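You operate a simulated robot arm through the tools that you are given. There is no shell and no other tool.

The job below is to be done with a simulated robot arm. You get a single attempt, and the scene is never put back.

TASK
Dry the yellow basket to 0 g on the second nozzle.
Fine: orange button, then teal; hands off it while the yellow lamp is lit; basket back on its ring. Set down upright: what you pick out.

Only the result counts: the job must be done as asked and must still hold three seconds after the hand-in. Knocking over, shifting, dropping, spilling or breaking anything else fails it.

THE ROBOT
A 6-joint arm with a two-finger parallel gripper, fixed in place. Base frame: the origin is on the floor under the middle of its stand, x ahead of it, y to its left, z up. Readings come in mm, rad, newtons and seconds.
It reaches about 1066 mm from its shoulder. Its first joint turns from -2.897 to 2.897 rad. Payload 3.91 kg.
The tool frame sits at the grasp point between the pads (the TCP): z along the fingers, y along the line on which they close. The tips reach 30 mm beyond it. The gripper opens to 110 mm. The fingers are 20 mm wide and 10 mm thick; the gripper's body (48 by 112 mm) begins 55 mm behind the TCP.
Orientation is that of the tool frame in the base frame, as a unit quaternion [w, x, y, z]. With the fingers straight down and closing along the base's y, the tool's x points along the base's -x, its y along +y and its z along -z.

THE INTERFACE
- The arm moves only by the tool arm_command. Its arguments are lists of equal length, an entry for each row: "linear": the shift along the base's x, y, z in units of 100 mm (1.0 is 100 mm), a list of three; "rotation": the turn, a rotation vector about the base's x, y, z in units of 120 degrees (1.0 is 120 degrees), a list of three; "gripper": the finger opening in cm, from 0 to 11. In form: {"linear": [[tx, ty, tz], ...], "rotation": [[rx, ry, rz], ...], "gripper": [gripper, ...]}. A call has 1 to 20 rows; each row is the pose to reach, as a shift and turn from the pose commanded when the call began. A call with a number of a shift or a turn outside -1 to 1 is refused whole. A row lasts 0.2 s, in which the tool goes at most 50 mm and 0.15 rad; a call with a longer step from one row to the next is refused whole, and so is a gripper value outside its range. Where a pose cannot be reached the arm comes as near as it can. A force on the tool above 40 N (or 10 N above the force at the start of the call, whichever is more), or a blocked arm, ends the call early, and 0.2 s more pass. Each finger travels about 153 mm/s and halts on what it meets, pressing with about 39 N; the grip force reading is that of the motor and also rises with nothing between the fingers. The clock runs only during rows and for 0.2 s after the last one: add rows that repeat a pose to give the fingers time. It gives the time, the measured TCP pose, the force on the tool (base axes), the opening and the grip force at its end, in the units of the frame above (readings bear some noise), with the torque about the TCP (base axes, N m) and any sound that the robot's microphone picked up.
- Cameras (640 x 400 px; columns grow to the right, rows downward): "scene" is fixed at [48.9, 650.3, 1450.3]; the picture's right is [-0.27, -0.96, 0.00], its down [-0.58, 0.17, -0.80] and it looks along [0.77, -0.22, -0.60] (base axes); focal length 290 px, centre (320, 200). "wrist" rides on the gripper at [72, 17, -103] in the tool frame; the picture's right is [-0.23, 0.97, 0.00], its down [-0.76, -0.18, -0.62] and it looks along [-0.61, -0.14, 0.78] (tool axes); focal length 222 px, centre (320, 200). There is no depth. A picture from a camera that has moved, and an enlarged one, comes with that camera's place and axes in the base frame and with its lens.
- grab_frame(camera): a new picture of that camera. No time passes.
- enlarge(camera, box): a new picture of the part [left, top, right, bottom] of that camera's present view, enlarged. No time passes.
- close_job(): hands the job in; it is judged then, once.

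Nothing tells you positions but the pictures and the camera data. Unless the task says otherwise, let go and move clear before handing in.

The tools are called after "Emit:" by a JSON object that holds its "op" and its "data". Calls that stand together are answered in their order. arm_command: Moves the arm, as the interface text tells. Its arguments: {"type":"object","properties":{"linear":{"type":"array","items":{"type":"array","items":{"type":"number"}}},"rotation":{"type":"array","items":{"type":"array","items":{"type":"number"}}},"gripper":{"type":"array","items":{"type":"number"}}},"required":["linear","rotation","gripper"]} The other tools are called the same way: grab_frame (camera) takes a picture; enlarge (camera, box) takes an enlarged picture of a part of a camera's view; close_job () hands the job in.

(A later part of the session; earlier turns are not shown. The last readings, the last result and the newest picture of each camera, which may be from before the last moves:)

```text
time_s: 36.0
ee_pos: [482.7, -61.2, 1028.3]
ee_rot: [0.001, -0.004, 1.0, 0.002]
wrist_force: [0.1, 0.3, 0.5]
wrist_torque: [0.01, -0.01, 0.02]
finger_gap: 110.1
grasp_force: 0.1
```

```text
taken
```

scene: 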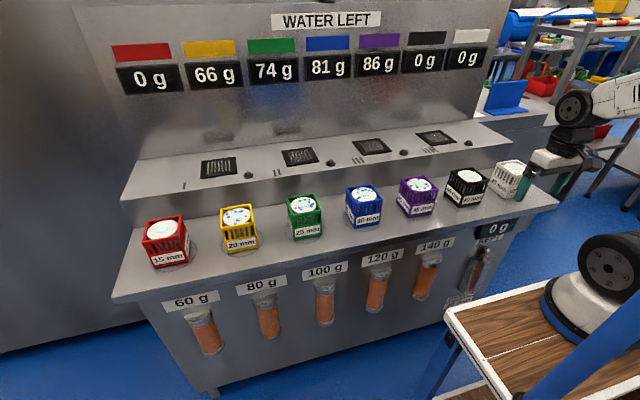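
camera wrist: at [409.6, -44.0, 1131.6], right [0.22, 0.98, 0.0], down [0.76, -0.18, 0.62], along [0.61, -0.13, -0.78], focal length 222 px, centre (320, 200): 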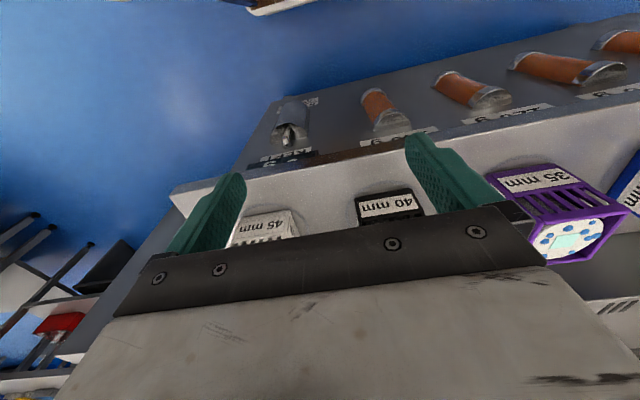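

The tool is vertical above the gap in front of the socket. I'll lower it 150 mm for a closer look at the bypass, keeping clear of the bench edge (x≈555) and the stand's edge (x≈352).

Emit:
{"op": "arm_command", "data": {"linear": [[0, -0.1, -0.33], [0, -0.2, -0.66], [0, -0.4, -1]], "rotation": [[0, 0, 0], [0, 0, 0], [0, 0, 0]], "gripper": [11, 11, 11]}}

Emit:
{"op": "arm_command", "data": {"linear": [[0, 0, -0.2], [0, 0, -0.4], [0, 0, -0.6]], "rotation": [[0, 0, 0], [0, 0, 0], [0, 0, 0]], "gripper": [11, 11, 11]}}

Emit:
{"op": "grab_frame", "data": {"camera": "wrist"}}

Emit:
{"op": "enlarge", "data": {"camera": "wrist", "box": [200, 60, 400, 200]}}

```text
time_s: 36.8
ee_pos: [521.7, -111.8, 946.9]
ee_rot: [0.001, -0.003, 1.0, 0.001]
wrist_force: [-0.4, 0.1, 0.3]
wrist_torque: [-0.02, 0.01, -0.01]
finger_gap: 109.9
grasp_force: 0.1
out of reach, approached as far as the arm can: row 1, 2, 3
```

```text
time_s: 37.6
ee_pos: [540.9, -116.2, 890.4]
ee_rot: [0.0, -0.003, 1.0, 0.002]
wrist_force: [-3.2, -0.4, 3.5]
wrist_torque: [-0.21, 0.09, -0.24]
finger_gap: 110.0
grasp_force: 0.0
out of reach, approached as far as the arm can: row 1, 2, 3
```

```text
taken
camera wrist: at [467.7, -99.4, 994.5], right [0.22, 0.97, 0.0], down [0.76, -0.18, 0.62], along [0.61, -0.13, -0.78], focal length 222 px, centre (320, 200)
```

wrist: 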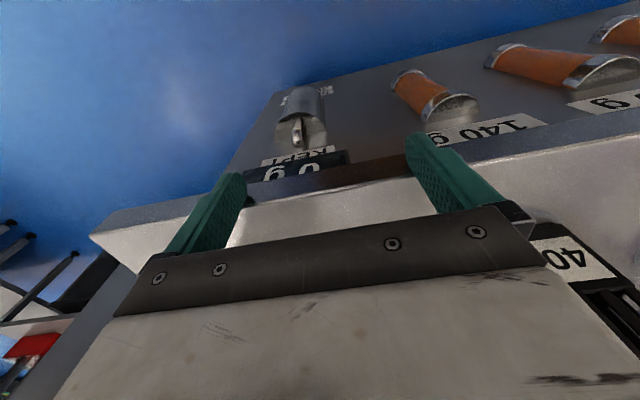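

```text
2.86 times, centred on (300, 130) of wrist
camera zoom: at [467.7, -99.4, 994.5], right [0.22, 0.97, 0.0], down [0.76, -0.18, 0.62], along [0.61, -0.13, -0.78], focal length 635 px, centre (377, 400)
```

zoom: 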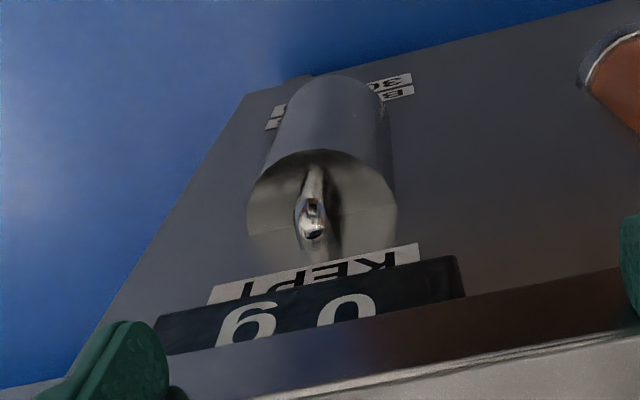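

The arm's inner reach limit pushed the tool out toward the bench edge (x≈541), so I'll back straight up now. The "bypass" looks like a chrome cylinder with a small lever or hook on its top; I need better views of it.

Emit:
{"op": "arm_command", "data": {"linear": [[0, 0, 0.33], [-0.05, 0, 0.66], [-0.1, 0, 1]], "rotation": [[0, 0, 0], [0, 0, 0], [0, 0, 0]], "gripper": [11, 11, 11]}}

Emit:
{"op": "enlarge", "data": {"camera": "scene", "box": [450, 200, 530, 310]}}

```text
time_s: 38.4
ee_pos: [530.2, -116.6, 989.9]
ee_rot: [0.002, -0.002, 1.0, 0.001]
wrist_force: [-0.1, -0.6, 0.1]
wrist_torque: [0.03, 0.0, -0.01]
finger_gap: 110.2
grasp_force: 0.1
```

```text
3.64 times, centred on (490, 255) of scene
camera zoom: at [48.9, 650.3, 1450.3], right [-0.27, -0.96, 0.0], down [-0.58, 0.17, -0.8], along [0.77, -0.22, -0.6], focal length 1053 px, centre (-298, 0)
```

zoom: 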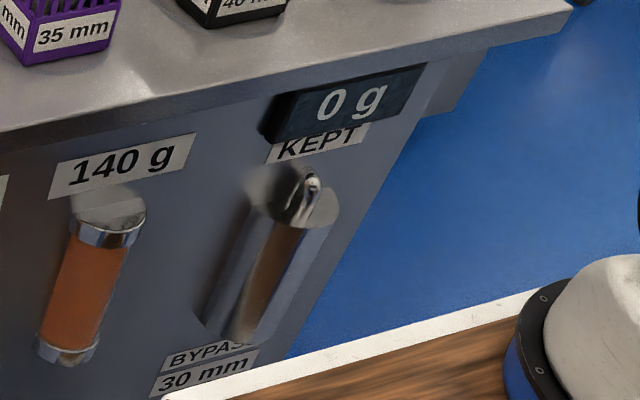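

I'll zoom much tighter on the socket top and on a cartridge from the fixed camera, since enlarged views seem to render sharply.

Emit:
{"op": "enlarge", "data": {"camera": "scene", "box": [464, 236, 500, 262]}}

Emit:
{"op": "enlarge", "data": {"camera": "scene", "box": [245, 280, 295, 350]}}

Emit:
{"op": "enlarge", "data": {"camera": "scene", "box": [450, 240, 500, 310]}}

```text
15.38 times, centred on (482, 249) of scene
camera zoom: at [48.9, 650.3, 1450.3], right [-0.27, -0.96, 0.0], down [-0.58, 0.17, -0.8], along [0.77, -0.22, -0.6], focal length 4454 px, centre (-2172, -554)
```

zoom: 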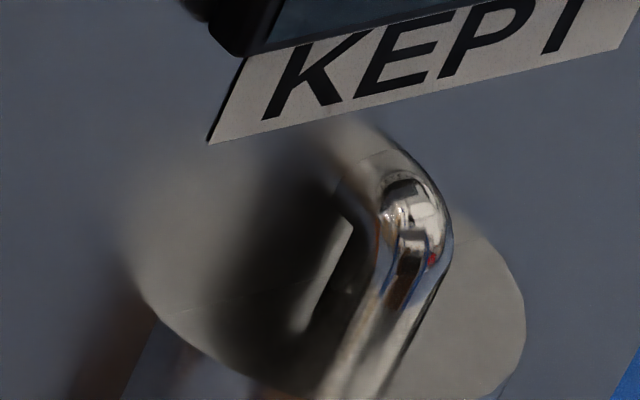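

```text
5.71 times, centred on (270, 315) of scene
camera zoom: at [48.9, 650.3, 1450.3], right [-0.27, -0.96, 0.0], down [-0.58, 0.17, -0.8], along [0.77, -0.22, -0.6], focal length 1654 px, centre (606, -457)
```

zoom: 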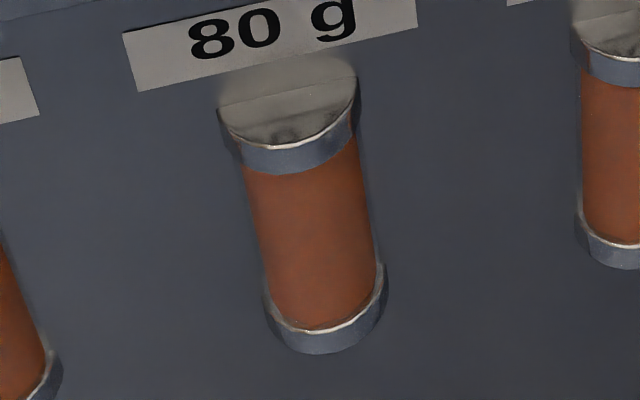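

```text
5.71 times, centred on (475, 275) of scene
camera zoom: at [48.9, 650.3, 1450.3], right [-0.27, -0.96, 0.0], down [-0.58, 0.17, -0.8], along [0.77, -0.22, -0.6], focal length 1654 px, centre (-566, -229)
```

zoom: 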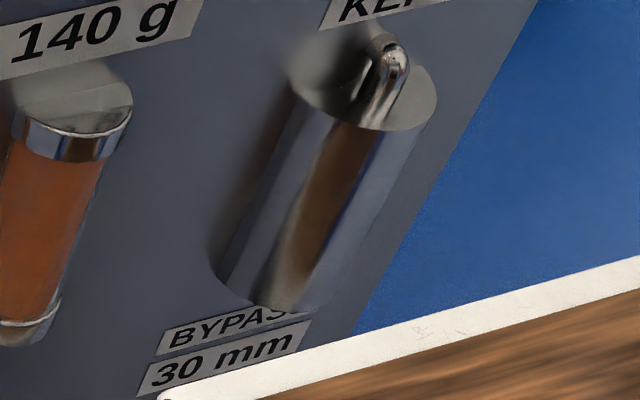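

Zoomed in, the orange columns are half-cylinders built into the panel, and the bypass is a chrome cylinder with a bail handle. I'll now carry the tool over toward the yellow basket at about (656, 699) to measure it from above.

Emit:
{"op": "arm_command", "data": {"linear": [[0, 0.3, 0.33], [0, 0.6, 0.66], [0, 1, 1]], "rotation": [[0, 0, 0], [0, 0, 0], [0, 0, 0]], "gripper": [11, 11, 11]}}

Emit:
{"op": "arm_command", "data": {"linear": [[0, 0.3, 0.2], [0, 0.6, 0.4], [0, 1, 0.6]], "rotation": [[0, 0, 0], [0, 0, 0], [0, 0, 0]], "gripper": [11, 11, 11]}}

Emit:
{"op": "arm_command", "data": {"linear": [[0, 0.33, 0], [0, 0.66, 0], [0, 1, 0]], "rotation": [[0, 0, 0], [0, 0, 0], [0, 0, 0]], "gripper": [11, 11, 11]}}

Emit:
{"op": "arm_command", "data": {"linear": [[0, 0.33, 0], [0, 0.66, 0], [0, 1, 0]], "rotation": [[0, 0, 0], [0, 0, 0], [0, 0, 0]], "gripper": [11, 11, 11]}}

Emit:
{"op": "arm_command", "data": {"linear": [[0, 0.33, 0], [0, 0.66, 0], [0, 1, 0]], "rotation": [[0, 0, 0], [0, 0, 0], [0, 0, 0]], "gripper": [11, 11, 11]}}

Emit:
{"op": "arm_command", "data": {"linear": [[0, 0.33, 0], [0, 0.66, 0], [0, 1, 0]], "rotation": [[0, 0, 0], [0, 0, 0], [0, 0, 0]], "gripper": [11, 11, 11]}}

Emit:
{"op": "arm_command", "data": {"linear": [[0.15, 0.33, 0], [0.3, 0.66, 0], [0.5, 1, 0]], "rotation": [[0, 0, 0], [0, 0, 0], [0, 0, 0]], "gripper": [11, 11, 11]}}

Emit:
{"op": "arm_command", "data": {"linear": [[0.2, 0.33, 0], [0.4, 0.66, 0], [0.6, 1, 0]], "rotation": [[0, 0, 0], [0, 0, 0], [0, 0, 0]], "gripper": [11, 11, 11]}}

Emit:
{"op": "grab_frame", "data": {"camera": "wrist"}}

Emit:
{"op": "grab_frame", "data": {"camera": "scene"}}

```text
refused: row 3 steps farther than a row can; nothing moved
```

```text
time_s: 39.2
ee_pos: [528.3, -14.2, 1050.4]
ee_rot: [0.001, -0.003, 1.0, 0.002]
wrist_force: [0.5, -0.3, 0.1]
wrist_torque: [0.04, 0.0, 0.0]
finger_gap: 109.9
grasp_force: 0.1
```

```text
time_s: 40.0
ee_pos: [526.6, 83.0, 1051.9]
ee_rot: [0.001, -0.002, 1.0, 0.003]
wrist_force: [-0.2, 0.0, 0.7]
wrist_torque: [-0.01, 0.02, -0.02]
finger_gap: 110.1
grasp_force: 0.0
```

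```text
time_s: 40.8
ee_pos: [528.2, 183.0, 1052.0]
ee_rot: [0.001, -0.002, 1.0, 0.002]
wrist_force: [-0.7, 0.6, 0.0]
wrist_torque: [0.01, -0.03, 0.0]
finger_gap: 110.0
grasp_force: 0.1
```

```text
time_s: 41.6
ee_pos: [528.3, 284.4, 1051.8]
ee_rot: [0.001, -0.002, 1.0, 0.002]
wrist_force: [-0.2, -0.4, -0.3]
wrist_torque: [0.03, -0.02, -0.02]
finger_gap: 110.0
grasp_force: 0.1
```

```text
time_s: 42.4
ee_pos: [530.7, 383.4, 1052.3]
ee_rot: [0.002, -0.003, 1.0, 0.002]
wrist_force: [-0.5, -0.5, -0.4]
wrist_torque: [0.04, 0.03, 0.01]
finger_gap: 110.0
grasp_force: 0.1
```

```text
time_s: 43.2
ee_pos: [580.0, 482.9, 1053.0]
ee_rot: [0.001, -0.002, 1.0, 0.002]
wrist_force: [-0.3, 0.6, 0.5]
wrist_torque: [0.02, 0.0, -0.01]
finger_gap: 109.8
grasp_force: 0.0
```

```text
time_s: 44.0
ee_pos: [638.9, 582.0, 1051.3]
ee_rot: [0.002, -0.002, 1.0, 0.002]
wrist_force: [0.5, 0.0, 1.8]
wrist_torque: [0.03, -0.03, 0.02]
finger_gap: 110.1
grasp_force: 0.1
```

```text
taken
camera wrist: at [566.7, 598.4, 1154.9], right [0.22, 0.97, 0.01], down [0.76, -0.18, 0.63], along [0.61, -0.13, -0.78], focal length 222 px, centre (320, 200)
```

wrist: 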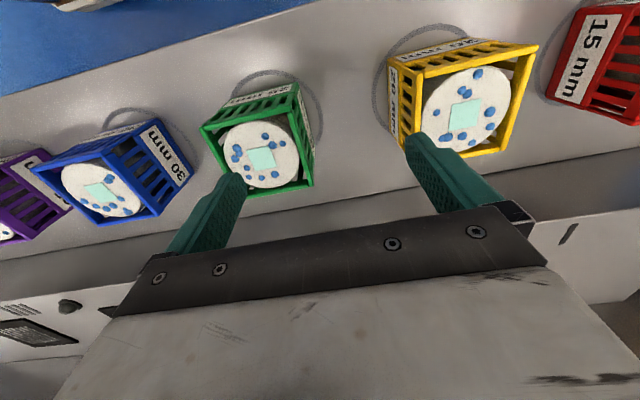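

```text
taken
```

scene: 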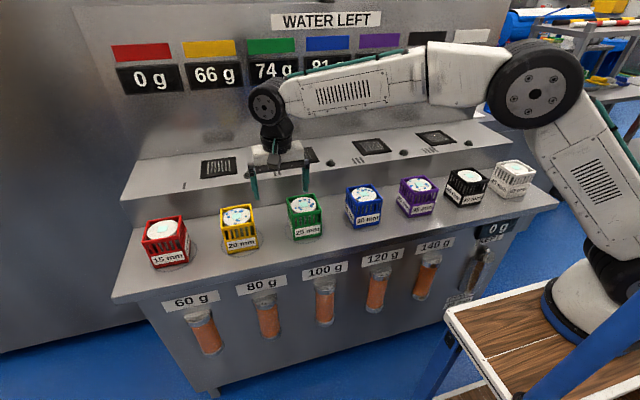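

The yellow basket's centre measures about (652, 701). I'll move above it at the same height and look again to determine its rotation.

Emit:
{"op": "arm_command", "data": {"linear": [[0.04, 0.33, 0.1], [0.08, 0.66, 0.2], [0.12, 1, 0.3]], "rotation": [[0, 0, 0], [0, 0, 0], [0, 0, 0]], "gripper": [11, 11, 11]}}

Emit:
{"op": "arm_command", "data": {"linear": [[0, 0.19, 0]], "rotation": [[0, 0, 0]], "gripper": [11]}}

Emit:
{"op": "grab_frame", "data": {"camera": "wrist"}}

Emit:
{"op": "enlarge", "data": {"camera": "wrist", "box": [220, 40, 420, 165]}}

```text
time_s: 44.8
ee_pos: [648.9, 677.9, 1084.6]
ee_rot: [0.002, -0.003, 1.0, 0.003]
wrist_force: [-0.4, -1.1, 2.9]
wrist_torque: [0.14, -0.09, 0.0]
finger_gap: 110.0
grasp_force: 0.0
```

```text
time_s: 45.2
ee_pos: [643.5, 686.1, 1076.3]
ee_rot: [0.0, -0.003, 1.0, 0.002]
wrist_force: [1.2, -0.8, 0.9]
wrist_torque: [0.03, 0.03, 0.01]
finger_gap: 109.9
grasp_force: 0.1
out of reach, approached as far as the arm can: row 1
```

```text
taken
camera wrist: at [571.5, 702.8, 1179.3], right [0.22, 0.97, 0.0], down [0.76, -0.18, 0.62], along [0.61, -0.14, -0.78], focal length 222 px, centre (320, 200)
```

wrist: 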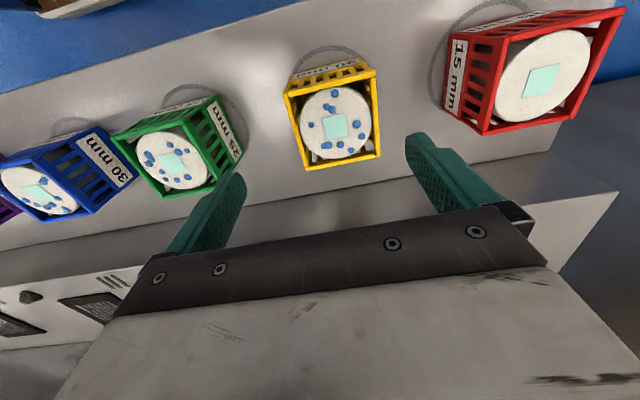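

```text
3.20 times, centred on (320, 102) of wrist
camera zoom: at [571.5, 702.8, 1179.3], right [0.22, 0.97, 0.0], down [0.76, -0.18, 0.62], along [0.61, -0.14, -0.78], focal length 711 px, centre (320, 512)
```

zoom: 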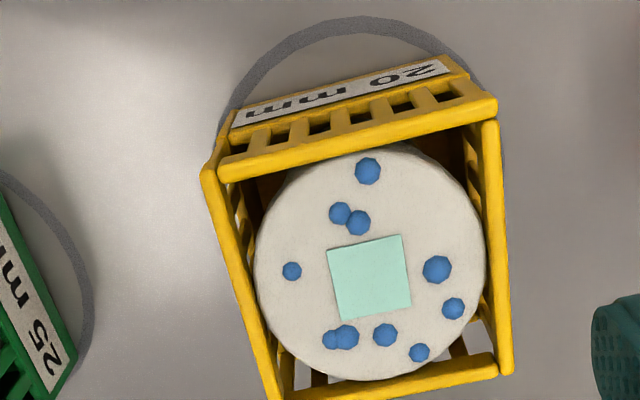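

The yellow basket is nearly square to the base axes, about 72 mm wide, centred near (649, 702), with bench top z≈885; nozzle II sits near (899, 483, 986). A vertical tool is at its reach limit here, so I'll check the arm's base location to plan tilted grasps.

Emit:
{"op": "enlarge", "data": {"camera": "scene", "box": [440, 200, 640, 400]}}

Emit:
{"op": "enlarge", "data": {"camera": "scene", "box": [180, 20, 500, 220]}}

```text
2.00 times, centred on (540, 300) of scene
camera zoom: at [48.9, 650.3, 1450.3], right [-0.27, -0.96, 0.0], down [-0.58, 0.17, -0.8], along [0.77, -0.22, -0.6], focal length 579 px, centre (-120, 0)
```

zoom: 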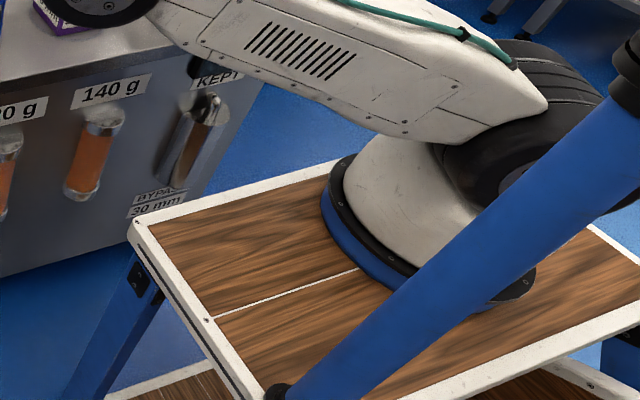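

```text
2.00 times, centred on (340, 120) of scene
camera zoom: at [48.9, 650.3, 1450.3], right [-0.27, -0.96, 0.0], down [-0.58, 0.17, -0.8], along [0.77, -0.22, -0.6], focal length 579 px, centre (280, 360)
```

zoom: 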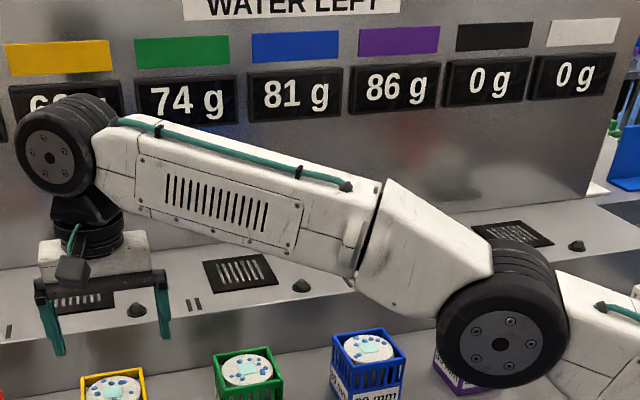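

The arm's base is near (230, 0–-40), so a tool leaning about 30° outward reaches both the basket and nozzle II while keeping the basket upright. I'll tilt the tool about y and hover above the yellow basket.

Emit:
{"op": "arm_command", "data": {"linear": [[0, 0, 0], [0, 0.04, 0], [0, 0.1, 0], [0.02, 0.14, 0], [0.04, 0.16, 0]], "rotation": [[0, -0.06, 0], [0, -0.12, 0], [0, -0.18, 0], [0, -0.23, 0], [0, -0.25, 0]], "gripper": [11, 11, 11, 11, 11]}}

Emit:
{"op": "grab_frame", "data": {"camera": "wrist"}}

Emit:
{"op": "grab_frame", "data": {"camera": "scene"}}

```text
time_s: 46.4
ee_pos: [647.0, 702.9, 1077.2]
ee_rot: [0.261, -0.003, 0.965, 0.001]
wrist_force: [-0.5, -1.2, 0.8]
wrist_torque: [0.01, 0.0, -0.01]
finger_gap: 110.2
grasp_force: 0.1
```

```text
taken
camera wrist: at [533.1, 720.1, 1129.8], right [0.19, 0.98, 0.12], down [0.34, -0.18, 0.92], along [0.92, -0.13, -0.37], focal length 222 px, centre (320, 200)
```

wrist: 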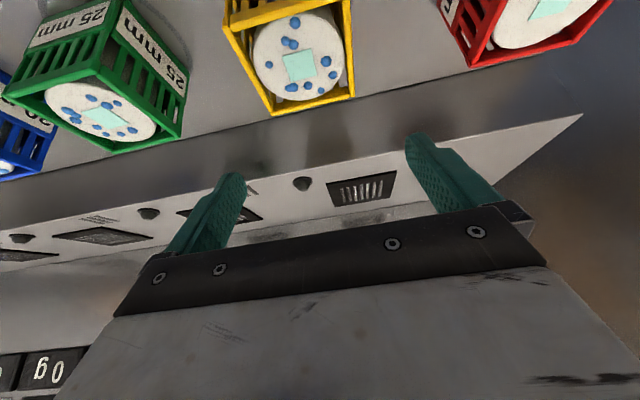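

```text
taken
```

scene: 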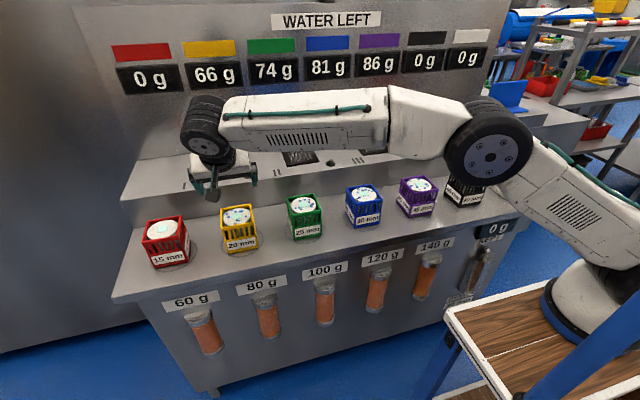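

The tilted pose is reachable. I'll zoom to refine the basket position from this pose.

Emit:
{"op": "enlarge", "data": {"camera": "wrist", "box": [210, 0, 370, 125]}}

```text
3.20 times, centred on (290, 62) of wrist
camera zoom: at [533.1, 720.1, 1129.8], right [0.19, 0.98, 0.12], down [0.34, -0.18, 0.92], along [0.92, -0.13, -0.37], focal length 711 px, centre (416, 640)
```

zoom: 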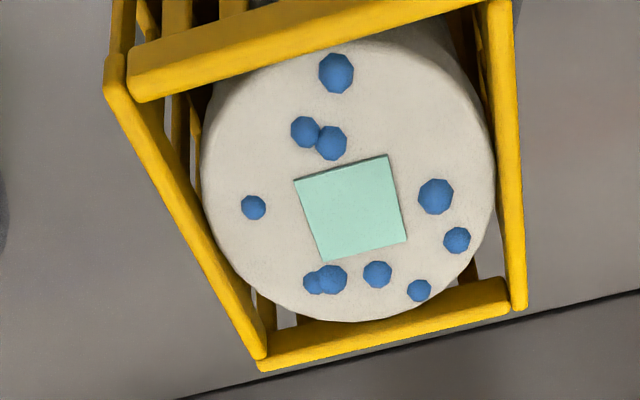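

Refined centre is about (650, 701.5) with outer width ~76 mm, square to the axes. I'll descend in steps with the fingers straddling it along y.

Emit:
{"op": "arm_command", "data": {"linear": [[0.03, -0.015, -0.2], [0.03, -0.015, -0.4], [0.03, -0.015, -0.6], [0.03, -0.015, -0.8]], "rotation": [[0, 0, 0], [0, 0, 0], [0, 0, 0], [0, 0, 0]], "gripper": [11, 11, 11, 11]}}

Emit:
{"op": "grab_frame", "data": {"camera": "wrist"}}

Emit:
{"op": "enlarge", "data": {"camera": "scene", "box": [170, 150, 330, 270]}}

```text
time_s: 47.4
ee_pos: [649.6, 701.7, 997.2]
ee_rot: [0.261, -0.003, 0.965, 0.001]
wrist_force: [0.7, -0.5, 0.1]
wrist_torque: [0.02, -0.01, 0.0]
finger_gap: 109.8
grasp_force: 0.0
```

```text
taken
camera wrist: at [535.3, 718.8, 1049.8], right [0.19, 0.98, 0.11], down [0.35, -0.18, 0.92], along [0.92, -0.14, -0.37], focal length 222 px, centre (320, 200)
```

wrist: 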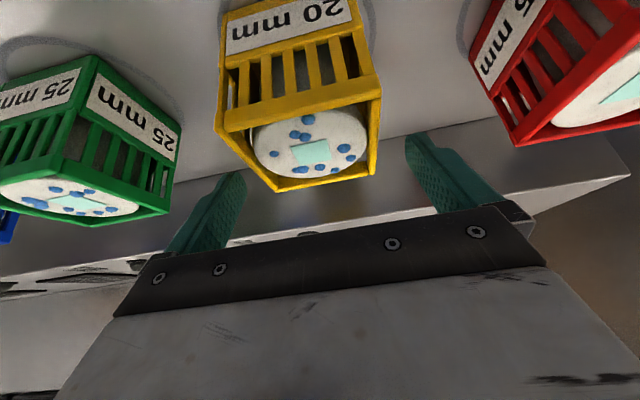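

```text
3.33 times, centred on (250, 210) of scene
camera zoom: at [48.9, 650.3, 1450.3], right [-0.27, -0.96, 0.0], down [-0.58, 0.17, -0.8], along [0.77, -0.22, -0.6], focal length 965 px, centre (553, 167)
```

zoom: 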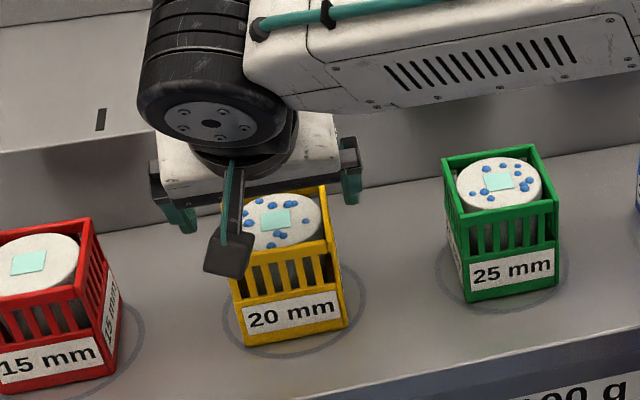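

Alignment looks good on both sides. I'll descend a further 45 mm to z≈952 and then close.

Emit:
{"op": "arm_command", "data": {"linear": [[0, 0, -0.15], [0, 0, -0.3], [0, 0, -0.45]], "rotation": [[0, 0, 0], [0, 0, 0], [0, 0, 0]], "gripper": [11, 11, 11]}}

Emit:
{"op": "grab_frame", "data": {"camera": "wrist"}}

Emit:
{"op": "enlarge", "data": {"camera": "scene", "box": [190, 160, 310, 260]}}

```text
time_s: 48.2
ee_pos: [650.4, 701.8, 952.2]
ee_rot: [0.26, -0.003, 0.965, 0.002]
wrist_force: [0.4, -0.3, 0.9]
wrist_torque: [-0.02, -0.01, -0.01]
finger_gap: 110.2
grasp_force: 0.1
```

```text
taken
camera wrist: at [536.5, 718.6, 1005.1], right [0.19, 0.97, 0.12], down [0.35, -0.18, 0.92], along [0.92, -0.14, -0.37], focal length 222 px, centre (320, 200)
```

wrist: 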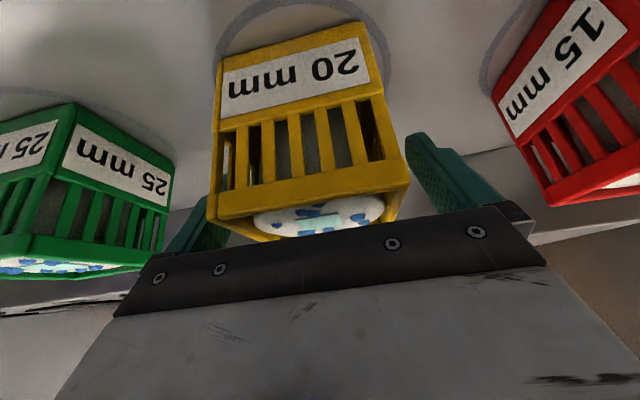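

```text
4.00 times, centred on (250, 210) of scene
camera zoom: at [48.9, 650.3, 1450.3], right [-0.27, -0.96, 0.0], down [-0.58, 0.17, -0.8], along [0.77, -0.22, -0.6], focal length 1158 px, centre (600, 160)
```

zoom: 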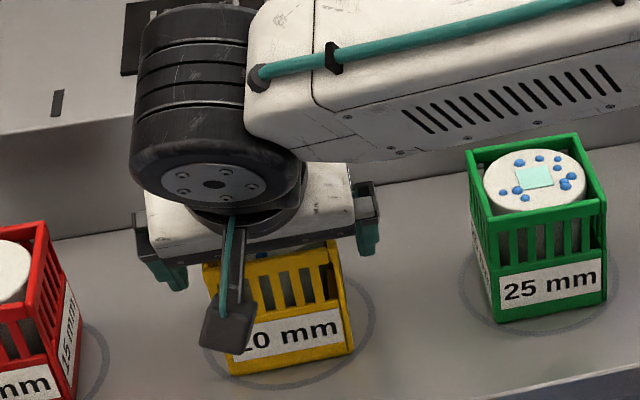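

Fingers straddle the yellow basket. I'll close on it and check the grip before lifting.

Emit:
{"op": "arm_command", "data": {"linear": [[0, 0, 0], [0, 0, 0], [0, 0, 0]], "rotation": [[0, 0, 0], [0, 0, 0], [0, 0, 0]], "gripper": [8.5, 7, 6.5]}}

Emit:
{"op": "grab_frame", "data": {"camera": "wrist"}}

```text
time_s: 49.0
ee_pos: [650.8, 701.9, 951.7]
ee_rot: [0.261, -0.003, 0.965, 0.001]
wrist_force: [1.4, -0.5, 1.2]
wrist_torque: [-0.34, -0.1, 0.01]
finger_gap: 80.0
grasp_force: 39.2
```

```text
taken
camera wrist: at [536.7, 718.4, 1005.0], right [0.19, 0.98, 0.11], down [0.35, -0.18, 0.92], along [0.92, -0.14, -0.37], focal length 222 px, centre (320, 200)
```

wrist: 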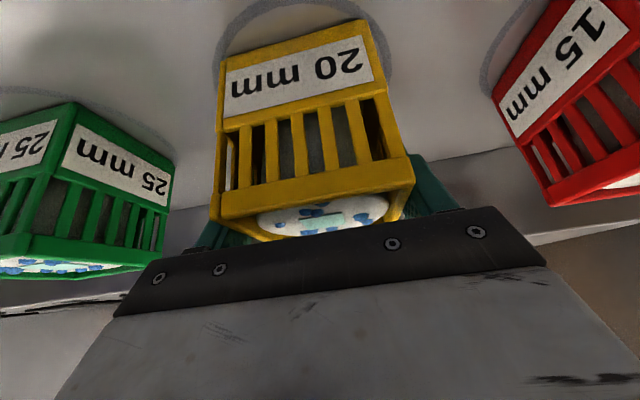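

Grip holds at 80 mm with 39 N. I'll lift straight up by 100 mm gently and check that it hangs level.

Emit:
{"op": "arm_command", "data": {"linear": [[0, 0, 0.05], [0, 0, 0.15], [0, 0, 0.3], [0, 0, 0.5], [0, 0, 0.7], [0, 0, 0.85], [0, 0, 0.95], [0, 0, 1]], "rotation": [[0, 0, 0], [0, 0, 0], [0, 0, 0], [0, 0, 0], [0, 0, 0], [0, 0, 0], [0, 0, 0], [0, 0, 0]], "gripper": [6.5, 6.5, 6.5, 6.5, 6.5, 6.5, 6.5, 6.5]}}

Emit:
{"op": "grab_frame", "data": {"camera": "scene"}}

Emit:
{"op": "grab_frame", "data": {"camera": "wrist"}}

```text
time_s: 50.8
ee_pos: [650.0, 702.1, 1051.6]
ee_rot: [0.261, -0.004, 0.965, 0.001]
wrist_force: [0.3, -0.3, -6.1]
wrist_torque: [-0.03, -0.01, -0.03]
finger_gap: 79.4
grasp_force: 38.3
```

```text
taken
```

scene: 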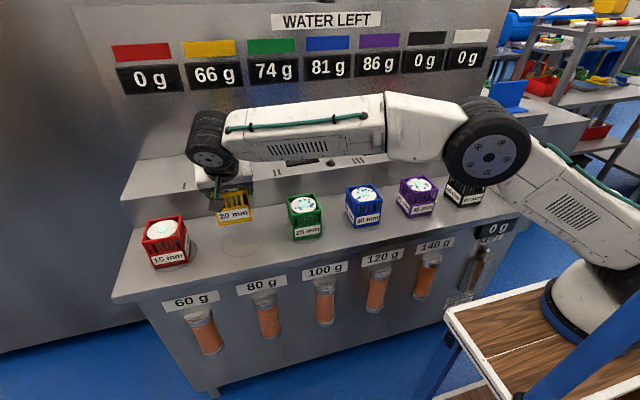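

```text
taken
camera wrist: at [535.6, 719.2, 1104.5], right [0.19, 0.98, 0.11], down [0.35, -0.18, 0.92], along [0.92, -0.14, -0.37], focal length 222 px, centre (320, 200)
```

wrist: 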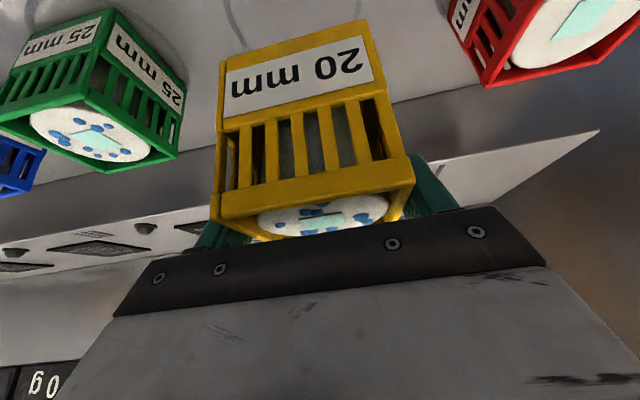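

The basket (about 0.6 kg) hangs level and its ring is now visible. I'll measure the ring centre and the nozzle II grille more precisely before carrying it over.

Emit:
{"op": "enlarge", "data": {"camera": "scene", "box": [200, 205, 296, 265]}}

Emit:
{"op": "enlarge", "data": {"camera": "wrist", "box": [0, 180, 240, 330]}}

Emit:
{"op": "enlarge", "data": {"camera": "scene", "box": [250, 130, 410, 200]}}

```text
6.67 times, centred on (248, 235) of scene
camera zoom: at [48.9, 650.3, 1450.3], right [-0.27, -0.96, 0.0], down [-0.58, 0.17, -0.8], along [0.77, -0.22, -0.6], focal length 1930 px, centre (800, -33)
```

zoom: 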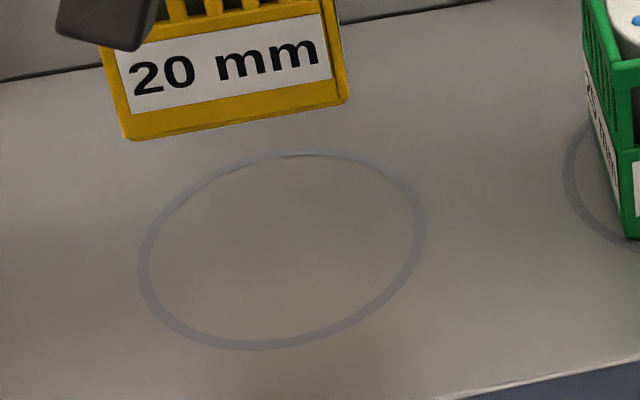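

```text
2.67 times, centred on (120, 255) of wrist
camera zoom: at [535.6, 719.2, 1104.5], right [0.19, 0.98, 0.11], down [0.35, -0.18, 0.92], along [0.92, -0.14, -0.37], focal length 592 px, centre (853, 53)
```

zoom: 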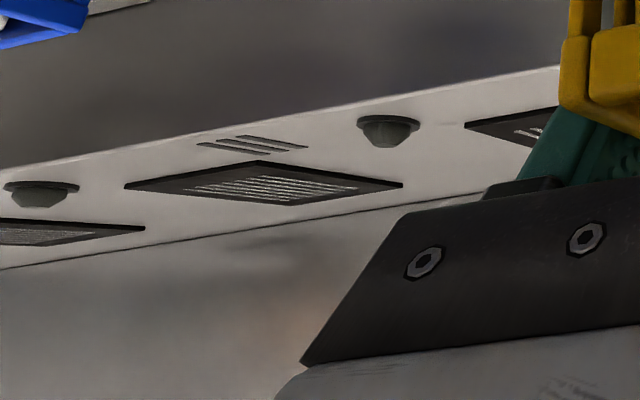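

```text
4.00 times, centred on (330, 165) of scene
camera zoom: at [48.9, 650.3, 1450.3], right [-0.27, -0.96, 0.0], down [-0.58, 0.17, -0.8], along [0.77, -0.22, -0.6], focal length 1158 px, centre (280, 340)
```

zoom: 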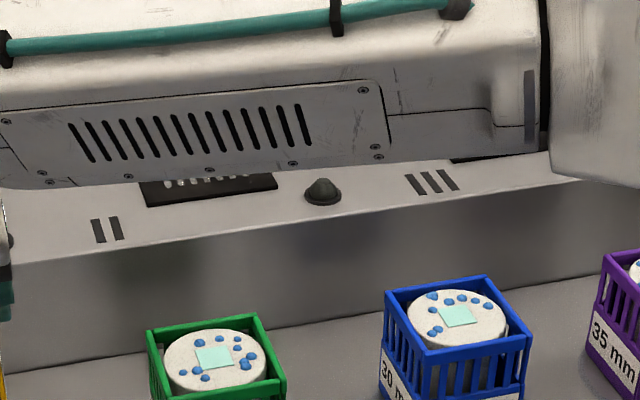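

Ring centre is about (648, 702), matching where I gripped it; the nozzle II plate spans x 842–954, y 429–536, so its centre is about (898, 482). I'll raise a bit more and carry the basket diagonally over there.

Emit:
{"op": "arm_command", "data": {"linear": [[0, 0, 0.1], [0, 0, 0.25], [0, 0, 0.4], [0, 0, 0.5]], "rotation": [[0, 0, 0], [0, 0, 0], [0, 0, 0], [0, 0, 0]], "gripper": [6.5, 6.5, 6.5, 6.5]}}

Emit:
{"op": "arm_command", "data": {"linear": [[0.1, -0.08, 0], [0.3, -0.25, 0], [0.5, -0.42, 0], [0.7, -0.6, 0], [0.8, -0.7, 0]], "rotation": [[0, 0, 0], [0, 0, 0], [0, 0, 0], [0, 0, 0], [0, 0, 0]], "gripper": [6.5, 6.5, 6.5, 6.5, 6.5]}}

Emit:
{"op": "grab_frame", "data": {"camera": "scene"}}

```text
time_s: 51.8
ee_pos: [650.2, 701.6, 1100.4]
ee_rot: [0.26, -0.003, 0.966, 0.001]
wrist_force: [-0.1, -0.3, -5.7]
wrist_torque: [-0.02, -0.01, 0.02]
finger_gap: 79.9
grasp_force: 39.5
```

```text
time_s: 53.0
ee_pos: [729.6, 631.8, 1102.0]
ee_rot: [0.26, -0.003, 0.966, 0.0]
wrist_force: [-0.3, 0.3, -5.4]
wrist_torque: [-0.04, 0.0, -0.05]
finger_gap: 79.9
grasp_force: 39.3
```

```text
taken
```

scene: 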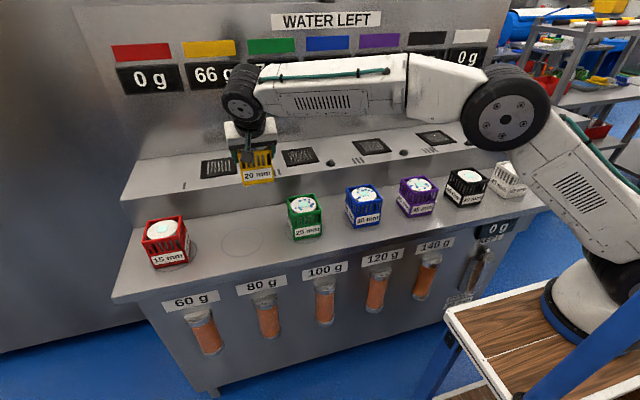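

Carry is steady. Continuing diagonally to above nozzle II.

Emit:
{"op": "arm_command", "data": {"linear": [[0.1, -0.08, 0], [0.3, -0.25, 0], [0.5, -0.43, 0], [0.7, -0.62, 0], [0.84, -0.75, 0]], "rotation": [[0, 0, 0], [0, 0, 0], [0, 0, 0], [0, 0, 0], [0, 0, 0]], "gripper": [6.5, 6.5, 6.5, 6.5, 6.5]}}

Emit:
{"op": "arm_command", "data": {"linear": [[0.1, -0.08, 0], [0.3, -0.25, 0], [0.5, -0.43, 0], [0.7, -0.62, 0], [0.84, -0.75, 0]], "rotation": [[0, 0, 0], [0, 0, 0], [0, 0, 0], [0, 0, 0], [0, 0, 0]], "gripper": [6.5, 6.5, 6.5, 6.5, 6.5]}}

Emit:
{"op": "grab_frame", "data": {"camera": "scene"}}

Emit:
{"op": "enlarge", "data": {"camera": "scene", "box": [240, 100, 380, 190]}}

Emit:
{"op": "grab_frame", "data": {"camera": "wrist"}}

```text
time_s: 54.2
ee_pos: [814.9, 556.7, 1103.5]
ee_rot: [0.261, -0.003, 0.965, 0.001]
wrist_force: [-0.6, 0.7, -5.2]
wrist_torque: [-0.03, -0.05, 0.0]
finger_gap: 80.0
grasp_force: 38.8
```

```text
time_s: 55.4
ee_pos: [898.9, 481.4, 1100.7]
ee_rot: [0.26, -0.003, 0.966, 0.001]
wrist_force: [-0.1, 0.0, -5.4]
wrist_torque: [-0.01, 0.0, -0.04]
finger_gap: 79.6
grasp_force: 39.0
```

```text
taken
```

scene: 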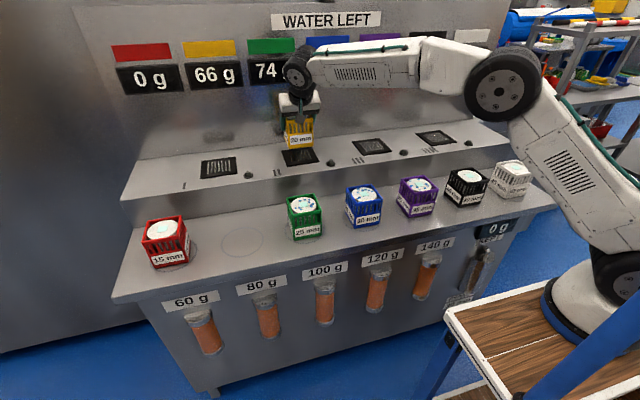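

```text
4.44 times, centred on (310, 145) of scene
camera zoom: at [48.9, 650.3, 1450.3], right [-0.27, -0.96, 0.0], down [-0.58, 0.17, -0.8], along [0.77, -0.22, -0.6], focal length 1287 px, centre (364, 444)
```

zoom: 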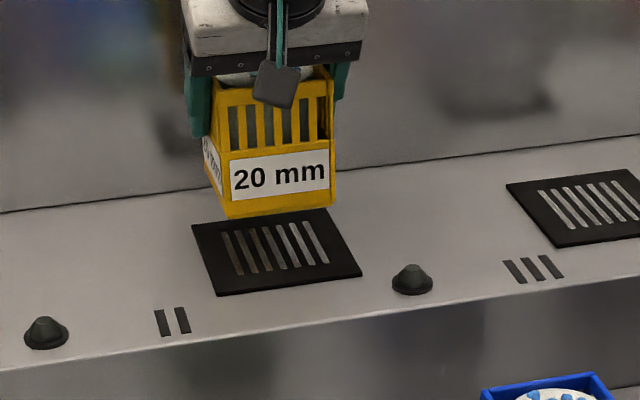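

```text
taken
camera wrist: at [784.8, 497.8, 1154.4], right [0.19, 0.98, 0.11], down [0.35, -0.18, 0.92], along [0.92, -0.13, -0.37], focal length 222 px, centre (320, 200)
```

wrist: 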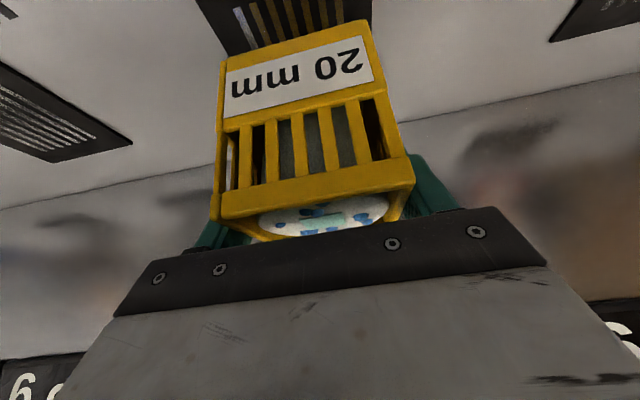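

Lateral alignment is good (y≈482). I'll lower to just above the plate and check the front/back margin in the scene view.

Emit:
{"op": "arm_command", "data": {"linear": [[0, 0, -0.1], [0, 0, -0.2], [0, 0, -0.3], [0, 0, -0.36]], "rotation": [[0, 0, 0], [0, 0, 0], [0, 0, 0], [0, 0, 0]], "gripper": [6.5, 6.5, 6.5, 6.5]}}

Emit:
{"op": "enlarge", "data": {"camera": "scene", "box": [260, 115, 350, 180]}}

Emit:
{"op": "grab_frame", "data": {"camera": "wrist"}}

```text
time_s: 56.4
ee_pos: [898.7, 482.3, 1065.0]
ee_rot: [0.259, -0.003, 0.966, 0.0]
wrist_force: [0.0, 0.1, -5.4]
wrist_torque: [0.02, 0.01, -0.01]
finger_gap: 79.9
grasp_force: 39.2
```

```text
6.15 times, centred on (305, 148) of scene
camera zoom: at [48.9, 650.3, 1450.3], right [-0.27, -0.96, 0.0], down [-0.58, 0.17, -0.8], along [0.77, -0.22, -0.6], focal length 1782 px, centre (412, 523)
```

zoom: 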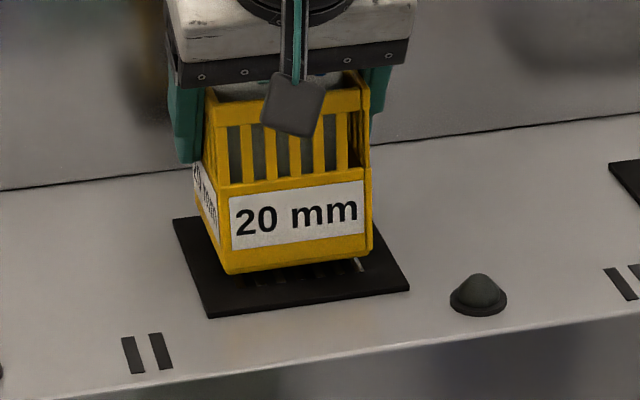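

```text
taken
camera wrist: at [784.3, 498.3, 1118.2], right [0.19, 0.98, 0.11], down [0.35, -0.18, 0.92], along [0.92, -0.14, -0.37], focal length 222 px, centre (320, 200)
```

wrist: 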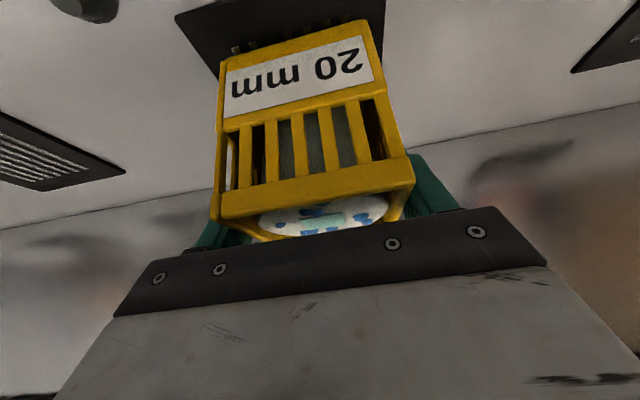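

The basket is just above the plate, perhaps slightly toward the back. I'll lower a few millimetres at a time until first contact, then judge the margins in one plane.

Emit:
{"op": "arm_command", "data": {"linear": [[0, 0, -0.03], [0, 0, -0.06]], "rotation": [[0, 0, 0], [0, 0, 0]], "gripper": [6.5, 6.5]}}

Emit:
{"op": "arm_command", "data": {"linear": [[0, 0, -0.02]], "rotation": [[0, 0, 0]], "gripper": [6.5]}}

Emit:
{"op": "enlarge", "data": {"camera": "scene", "box": [270, 135, 330, 175]}}

```text
time_s: 57.0
ee_pos: [898.1, 480.9, 1058.5]
ee_rot: [0.261, -0.003, 0.965, 0.001]
wrist_force: [0.0, -0.3, -6.0]
wrist_torque: [0.0, -0.01, 0.01]
finger_gap: 79.9
grasp_force: 38.8
```

```text
time_s: 57.4
ee_pos: [897.3, 482.3, 1057.2]
ee_rot: [0.261, -0.004, 0.965, 0.001]
wrist_force: [-0.2, 0.6, -5.8]
wrist_torque: [0.02, -0.01, -0.01]
finger_gap: 79.7
grasp_force: 38.7
```

```text
10.00 times, centred on (300, 155) of scene
camera zoom: at [48.9, 650.3, 1450.3], right [-0.27, -0.96, 0.0], down [-0.58, 0.17, -0.8], along [0.77, -0.22, -0.6], focal length 2895 px, centre (520, 650)
```

zoom: 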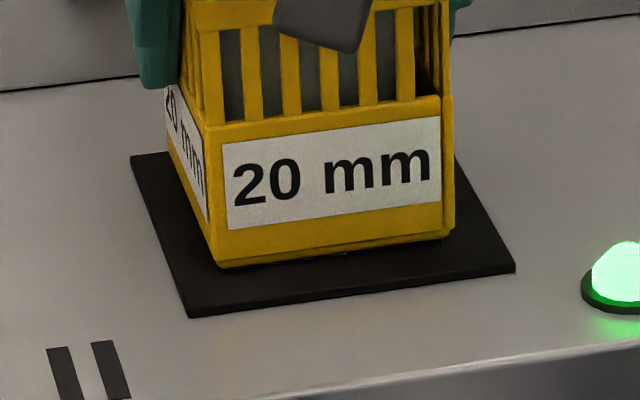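

The lamp beside nozzle II turned green, so the basket is recognised there. It sits a little to the back, so I'll shift 6 mm toward -x and then lower to contact.

Emit:
{"op": "arm_command", "data": {"linear": [[-0.03, 0, 0.02], [-0.06, 0, 0.02], [-0.06, 0, 0], [-0.06, 0, -0.02]], "rotation": [[0, 0, 0], [0, 0, 0], [0, 0, 0], [0, 0, 0]], "gripper": [6.5, 6.5, 6.5, 6.5]}}

Emit:
{"op": "arm_command", "data": {"linear": [[0, 0, -0.02]], "rotation": [[0, 0, 0]], "gripper": [6.5]}}

Emit:
{"op": "enlarge", "data": {"camera": "scene", "box": [270, 135, 330, 175]}}

```text
time_s: 58.4
ee_pos: [892.6, 482.8, 1055.5]
ee_rot: [0.26, -0.003, 0.966, 0.001]
wrist_force: [-0.3, 0.2, -0.6]
wrist_torque: [-0.19, 0.19, 0.0]
finger_gap: 80.2
grasp_force: 38.9
```

```text
time_s: 58.8
ee_pos: [891.1, 482.3, 1055.1]
ee_rot: [0.262, -0.003, 0.965, 0.002]
wrist_force: [0.5, 1.2, 14.8]
wrist_torque: [-0.69, 0.75, -0.06]
finger_gap: 80.0
grasp_force: 39.3
```

```text
10.00 times, centred on (300, 155) of scene
camera zoom: at [48.9, 650.3, 1450.3], right [-0.27, -0.96, 0.0], down [-0.58, 0.17, -0.8], along [0.77, -0.22, -0.6], focal length 2895 px, centre (520, 650)
```

zoom: 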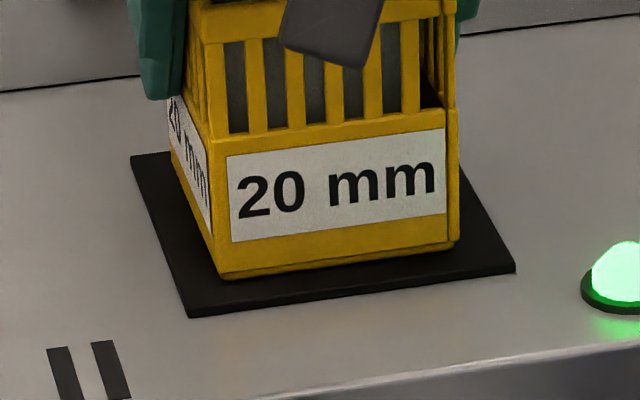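

Basket is in contact with the plate, centred, lamp green. I'll relieve the push, open the fingers and back away along the tool axis.

Emit:
{"op": "arm_command", "data": {"linear": [[0, 0, 0.015], [0, 0, 0.015], [0, 0, 0.015], [0, 0, 0.015], [0, 0, 0.015]], "rotation": [[0, 0, 0], [0, 0, 0], [0, 0, 0], [0, 0, 0], [0, 0, 0]], "gripper": [6.5, 8.2, 9, 10.5, 11]}}

Emit:
{"op": "enlarge", "data": {"camera": "scene", "box": [250, 110, 350, 180]}}

```text
time_s: 60.0
ee_pos: [891.2, 483.1, 1054.9]
ee_rot: [0.26, -0.004, 0.966, 0.002]
wrist_force: [0.3, 0.2, -0.1]
wrist_torque: [-0.01, -0.03, -0.01]
finger_gap: 110.1
grasp_force: 0.0
```

```text
5.71 times, centred on (300, 145) of scene
camera zoom: at [48.9, 650.3, 1450.3], right [-0.27, -0.96, 0.0], down [-0.58, 0.17, -0.8], along [0.77, -0.22, -0.6], focal length 1654 px, centre (434, 514)
```

zoom: 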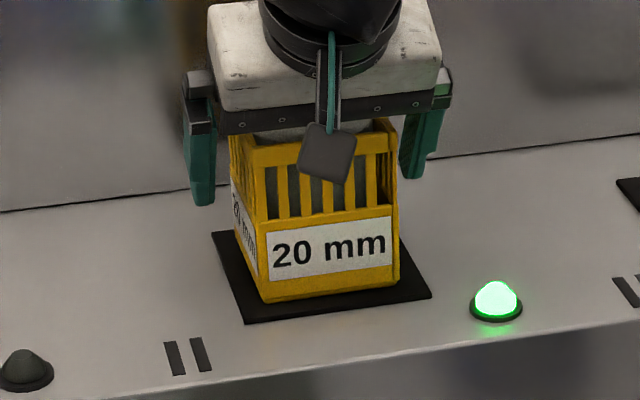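

Released cleanly at (891, 483, 1055), a pose I'll reuse. Now I retract along the tool axis and then back away from the machine toward the button side.

Emit:
{"op": "arm_command", "data": {"linear": [[-0.1, 0, 0.17], [-0.25, 0, 0.43], [-0.4, 0, 0.69], [-0.5, 0, 0.86]], "rotation": [[0, 0, 0], [0, 0, 0], [0, 0, 0], [0, 0, 0]], "gripper": [11, 11, 11, 11]}}

Emit:
{"op": "arm_command", "data": {"linear": [[-0.3, 0, 0.1], [-0.6, 0, 0.2], [-0.9, 0, 0.3]], "rotation": [[0, 0, 0], [0, 0, 0], [0, 0, 0]], "gripper": [11, 11, 11]}}

Emit:
{"op": "grab_frame", "data": {"camera": "scene"}}

```text
time_s: 61.0
ee_pos: [842.8, 482.0, 1141.7]
ee_rot: [0.26, -0.003, 0.966, 0.0]
wrist_force: [1.0, 0.5, -0.5]
wrist_torque: [-0.02, 0.02, 0.03]
finger_gap: 110.1
grasp_force: 0.2
```

```text
time_s: 61.8
ee_pos: [751.8, 482.7, 1170.0]
ee_rot: [0.26, -0.003, 0.966, 0.001]
wrist_force: [0.5, 0.0, -0.3]
wrist_torque: [0.0, 0.05, 0.03]
finger_gap: 110.1
grasp_force: 0.0
```

```text
taken
```

scene: 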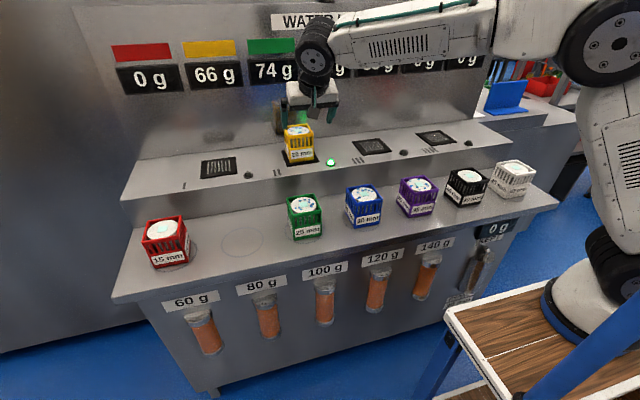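

Basket stands upright on nozzle II with the green lamp lit, still 66 g. I'll bring the tool out in front of the machine with the fingers closed, ready to turn horizontal for the buttons.

Emit:
{"op": "arm_command", "data": {"linear": [[-0.33, 0.13, 0], [-0.66, 0.26, 0], [-1, 0.4, 0]], "rotation": [[0, 0, 0], [0, 0, 0], [0, 0, 0]], "gripper": [8, 4, 0]}}

Emit:
{"op": "arm_command", "data": {"linear": [[-0.33, 0.13, -0.05], [-0.66, 0.26, -0.1], [-1, 0.4, -0.2]], "rotation": [[0, 0, 0], [0, 0, 0], [0, 0, 0]], "gripper": [0, 0, 0]}}

Emit:
{"op": "arm_command", "data": {"linear": [[-0.33, 0.13, -0.15], [-0.66, 0.26, -0.3], [-1, 0.4, -0.5]], "rotation": [[0, 0, 0], [0, 0, 0], [0, 0, 0]], "gripper": [0, 0, 0]}}

Emit:
{"op": "arm_command", "data": {"linear": [[-0.02, 0.1, -0.1], [-0.04, 0.2, -0.25], [-0.06, 0.3, -0.4], [-0.08, 0.4, -0.55], [-0.1, 0.4, -0.7], [-0.1, 0.4, -0.85], [-0.1, 0.4, -1]], "rotation": [[0, -0.06, 0], [0, -0.12, 0], [0, -0.18, 0], [0, -0.24, 0], [0, -0.3, 0], [0, -0.36, 0], [0, -0.398, 0]], "gripper": [0, 0, 0, 0, 0, 0, 0]}}

Emit:
{"op": "grab_frame", "data": {"camera": "scene"}}

Emit:
{"op": "grab_frame", "data": {"camera": "wrist"}}

```text
time_s: 62.6
ee_pos: [651.6, 520.6, 1170.4]
ee_rot: [0.261, -0.003, 0.965, 0.0]
wrist_force: [0.9, -1.5, 1.3]
wrist_torque: [0.0, 0.01, 0.02]
finger_gap: 0.1
grasp_force: 37.7
```

```text
time_s: 63.4
ee_pos: [553.6, 561.4, 1151.8]
ee_rot: [0.26, -0.002, 0.966, 0.0]
wrist_force: [0.4, -0.8, 0.0]
wrist_torque: [0.01, 0.02, -0.01]
finger_gap: 0.2
grasp_force: 37.7
```

```text
time_s: 64.4
ee_pos: [484.5, 591.2, 1105.4]
ee_rot: [0.261, 0.023, 0.965, -0.003]
wrist_force: [-1.0, -0.2, 0.0]
wrist_torque: [-0.01, -0.02, 0.0]
finger_gap: 0.1
grasp_force: 37.6
stopped in row 3: the arm was blocked; the commanded pose is now the measured one
```

```text
time_s: 66.0
ee_pos: [473.0, 630.7, 1004.0]
ee_rot: [0.629, 0.022, 0.777, 0.004]
wrist_force: [-0.9, -0.3, 0.6]
wrist_torque: [-0.01, 0.01, 0.06]
finger_gap: 0.0
grasp_force: 37.5
```

```text
taken
```

scene: 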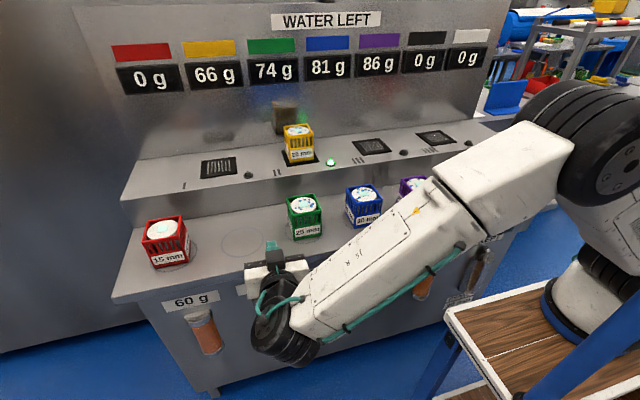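

```text
taken
camera wrist: at [358.6, 653.9, 955.4], right [0.07, 0.96, 0.25], down [-0.46, -0.19, 0.87], along [0.89, -0.18, 0.43], focal length 222 px, centre (320, 200)
```

wrist: 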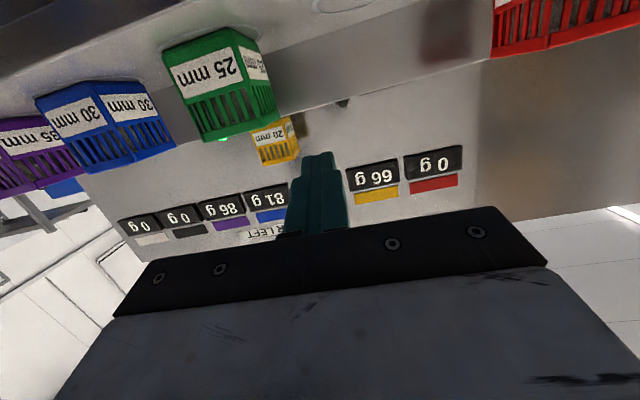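

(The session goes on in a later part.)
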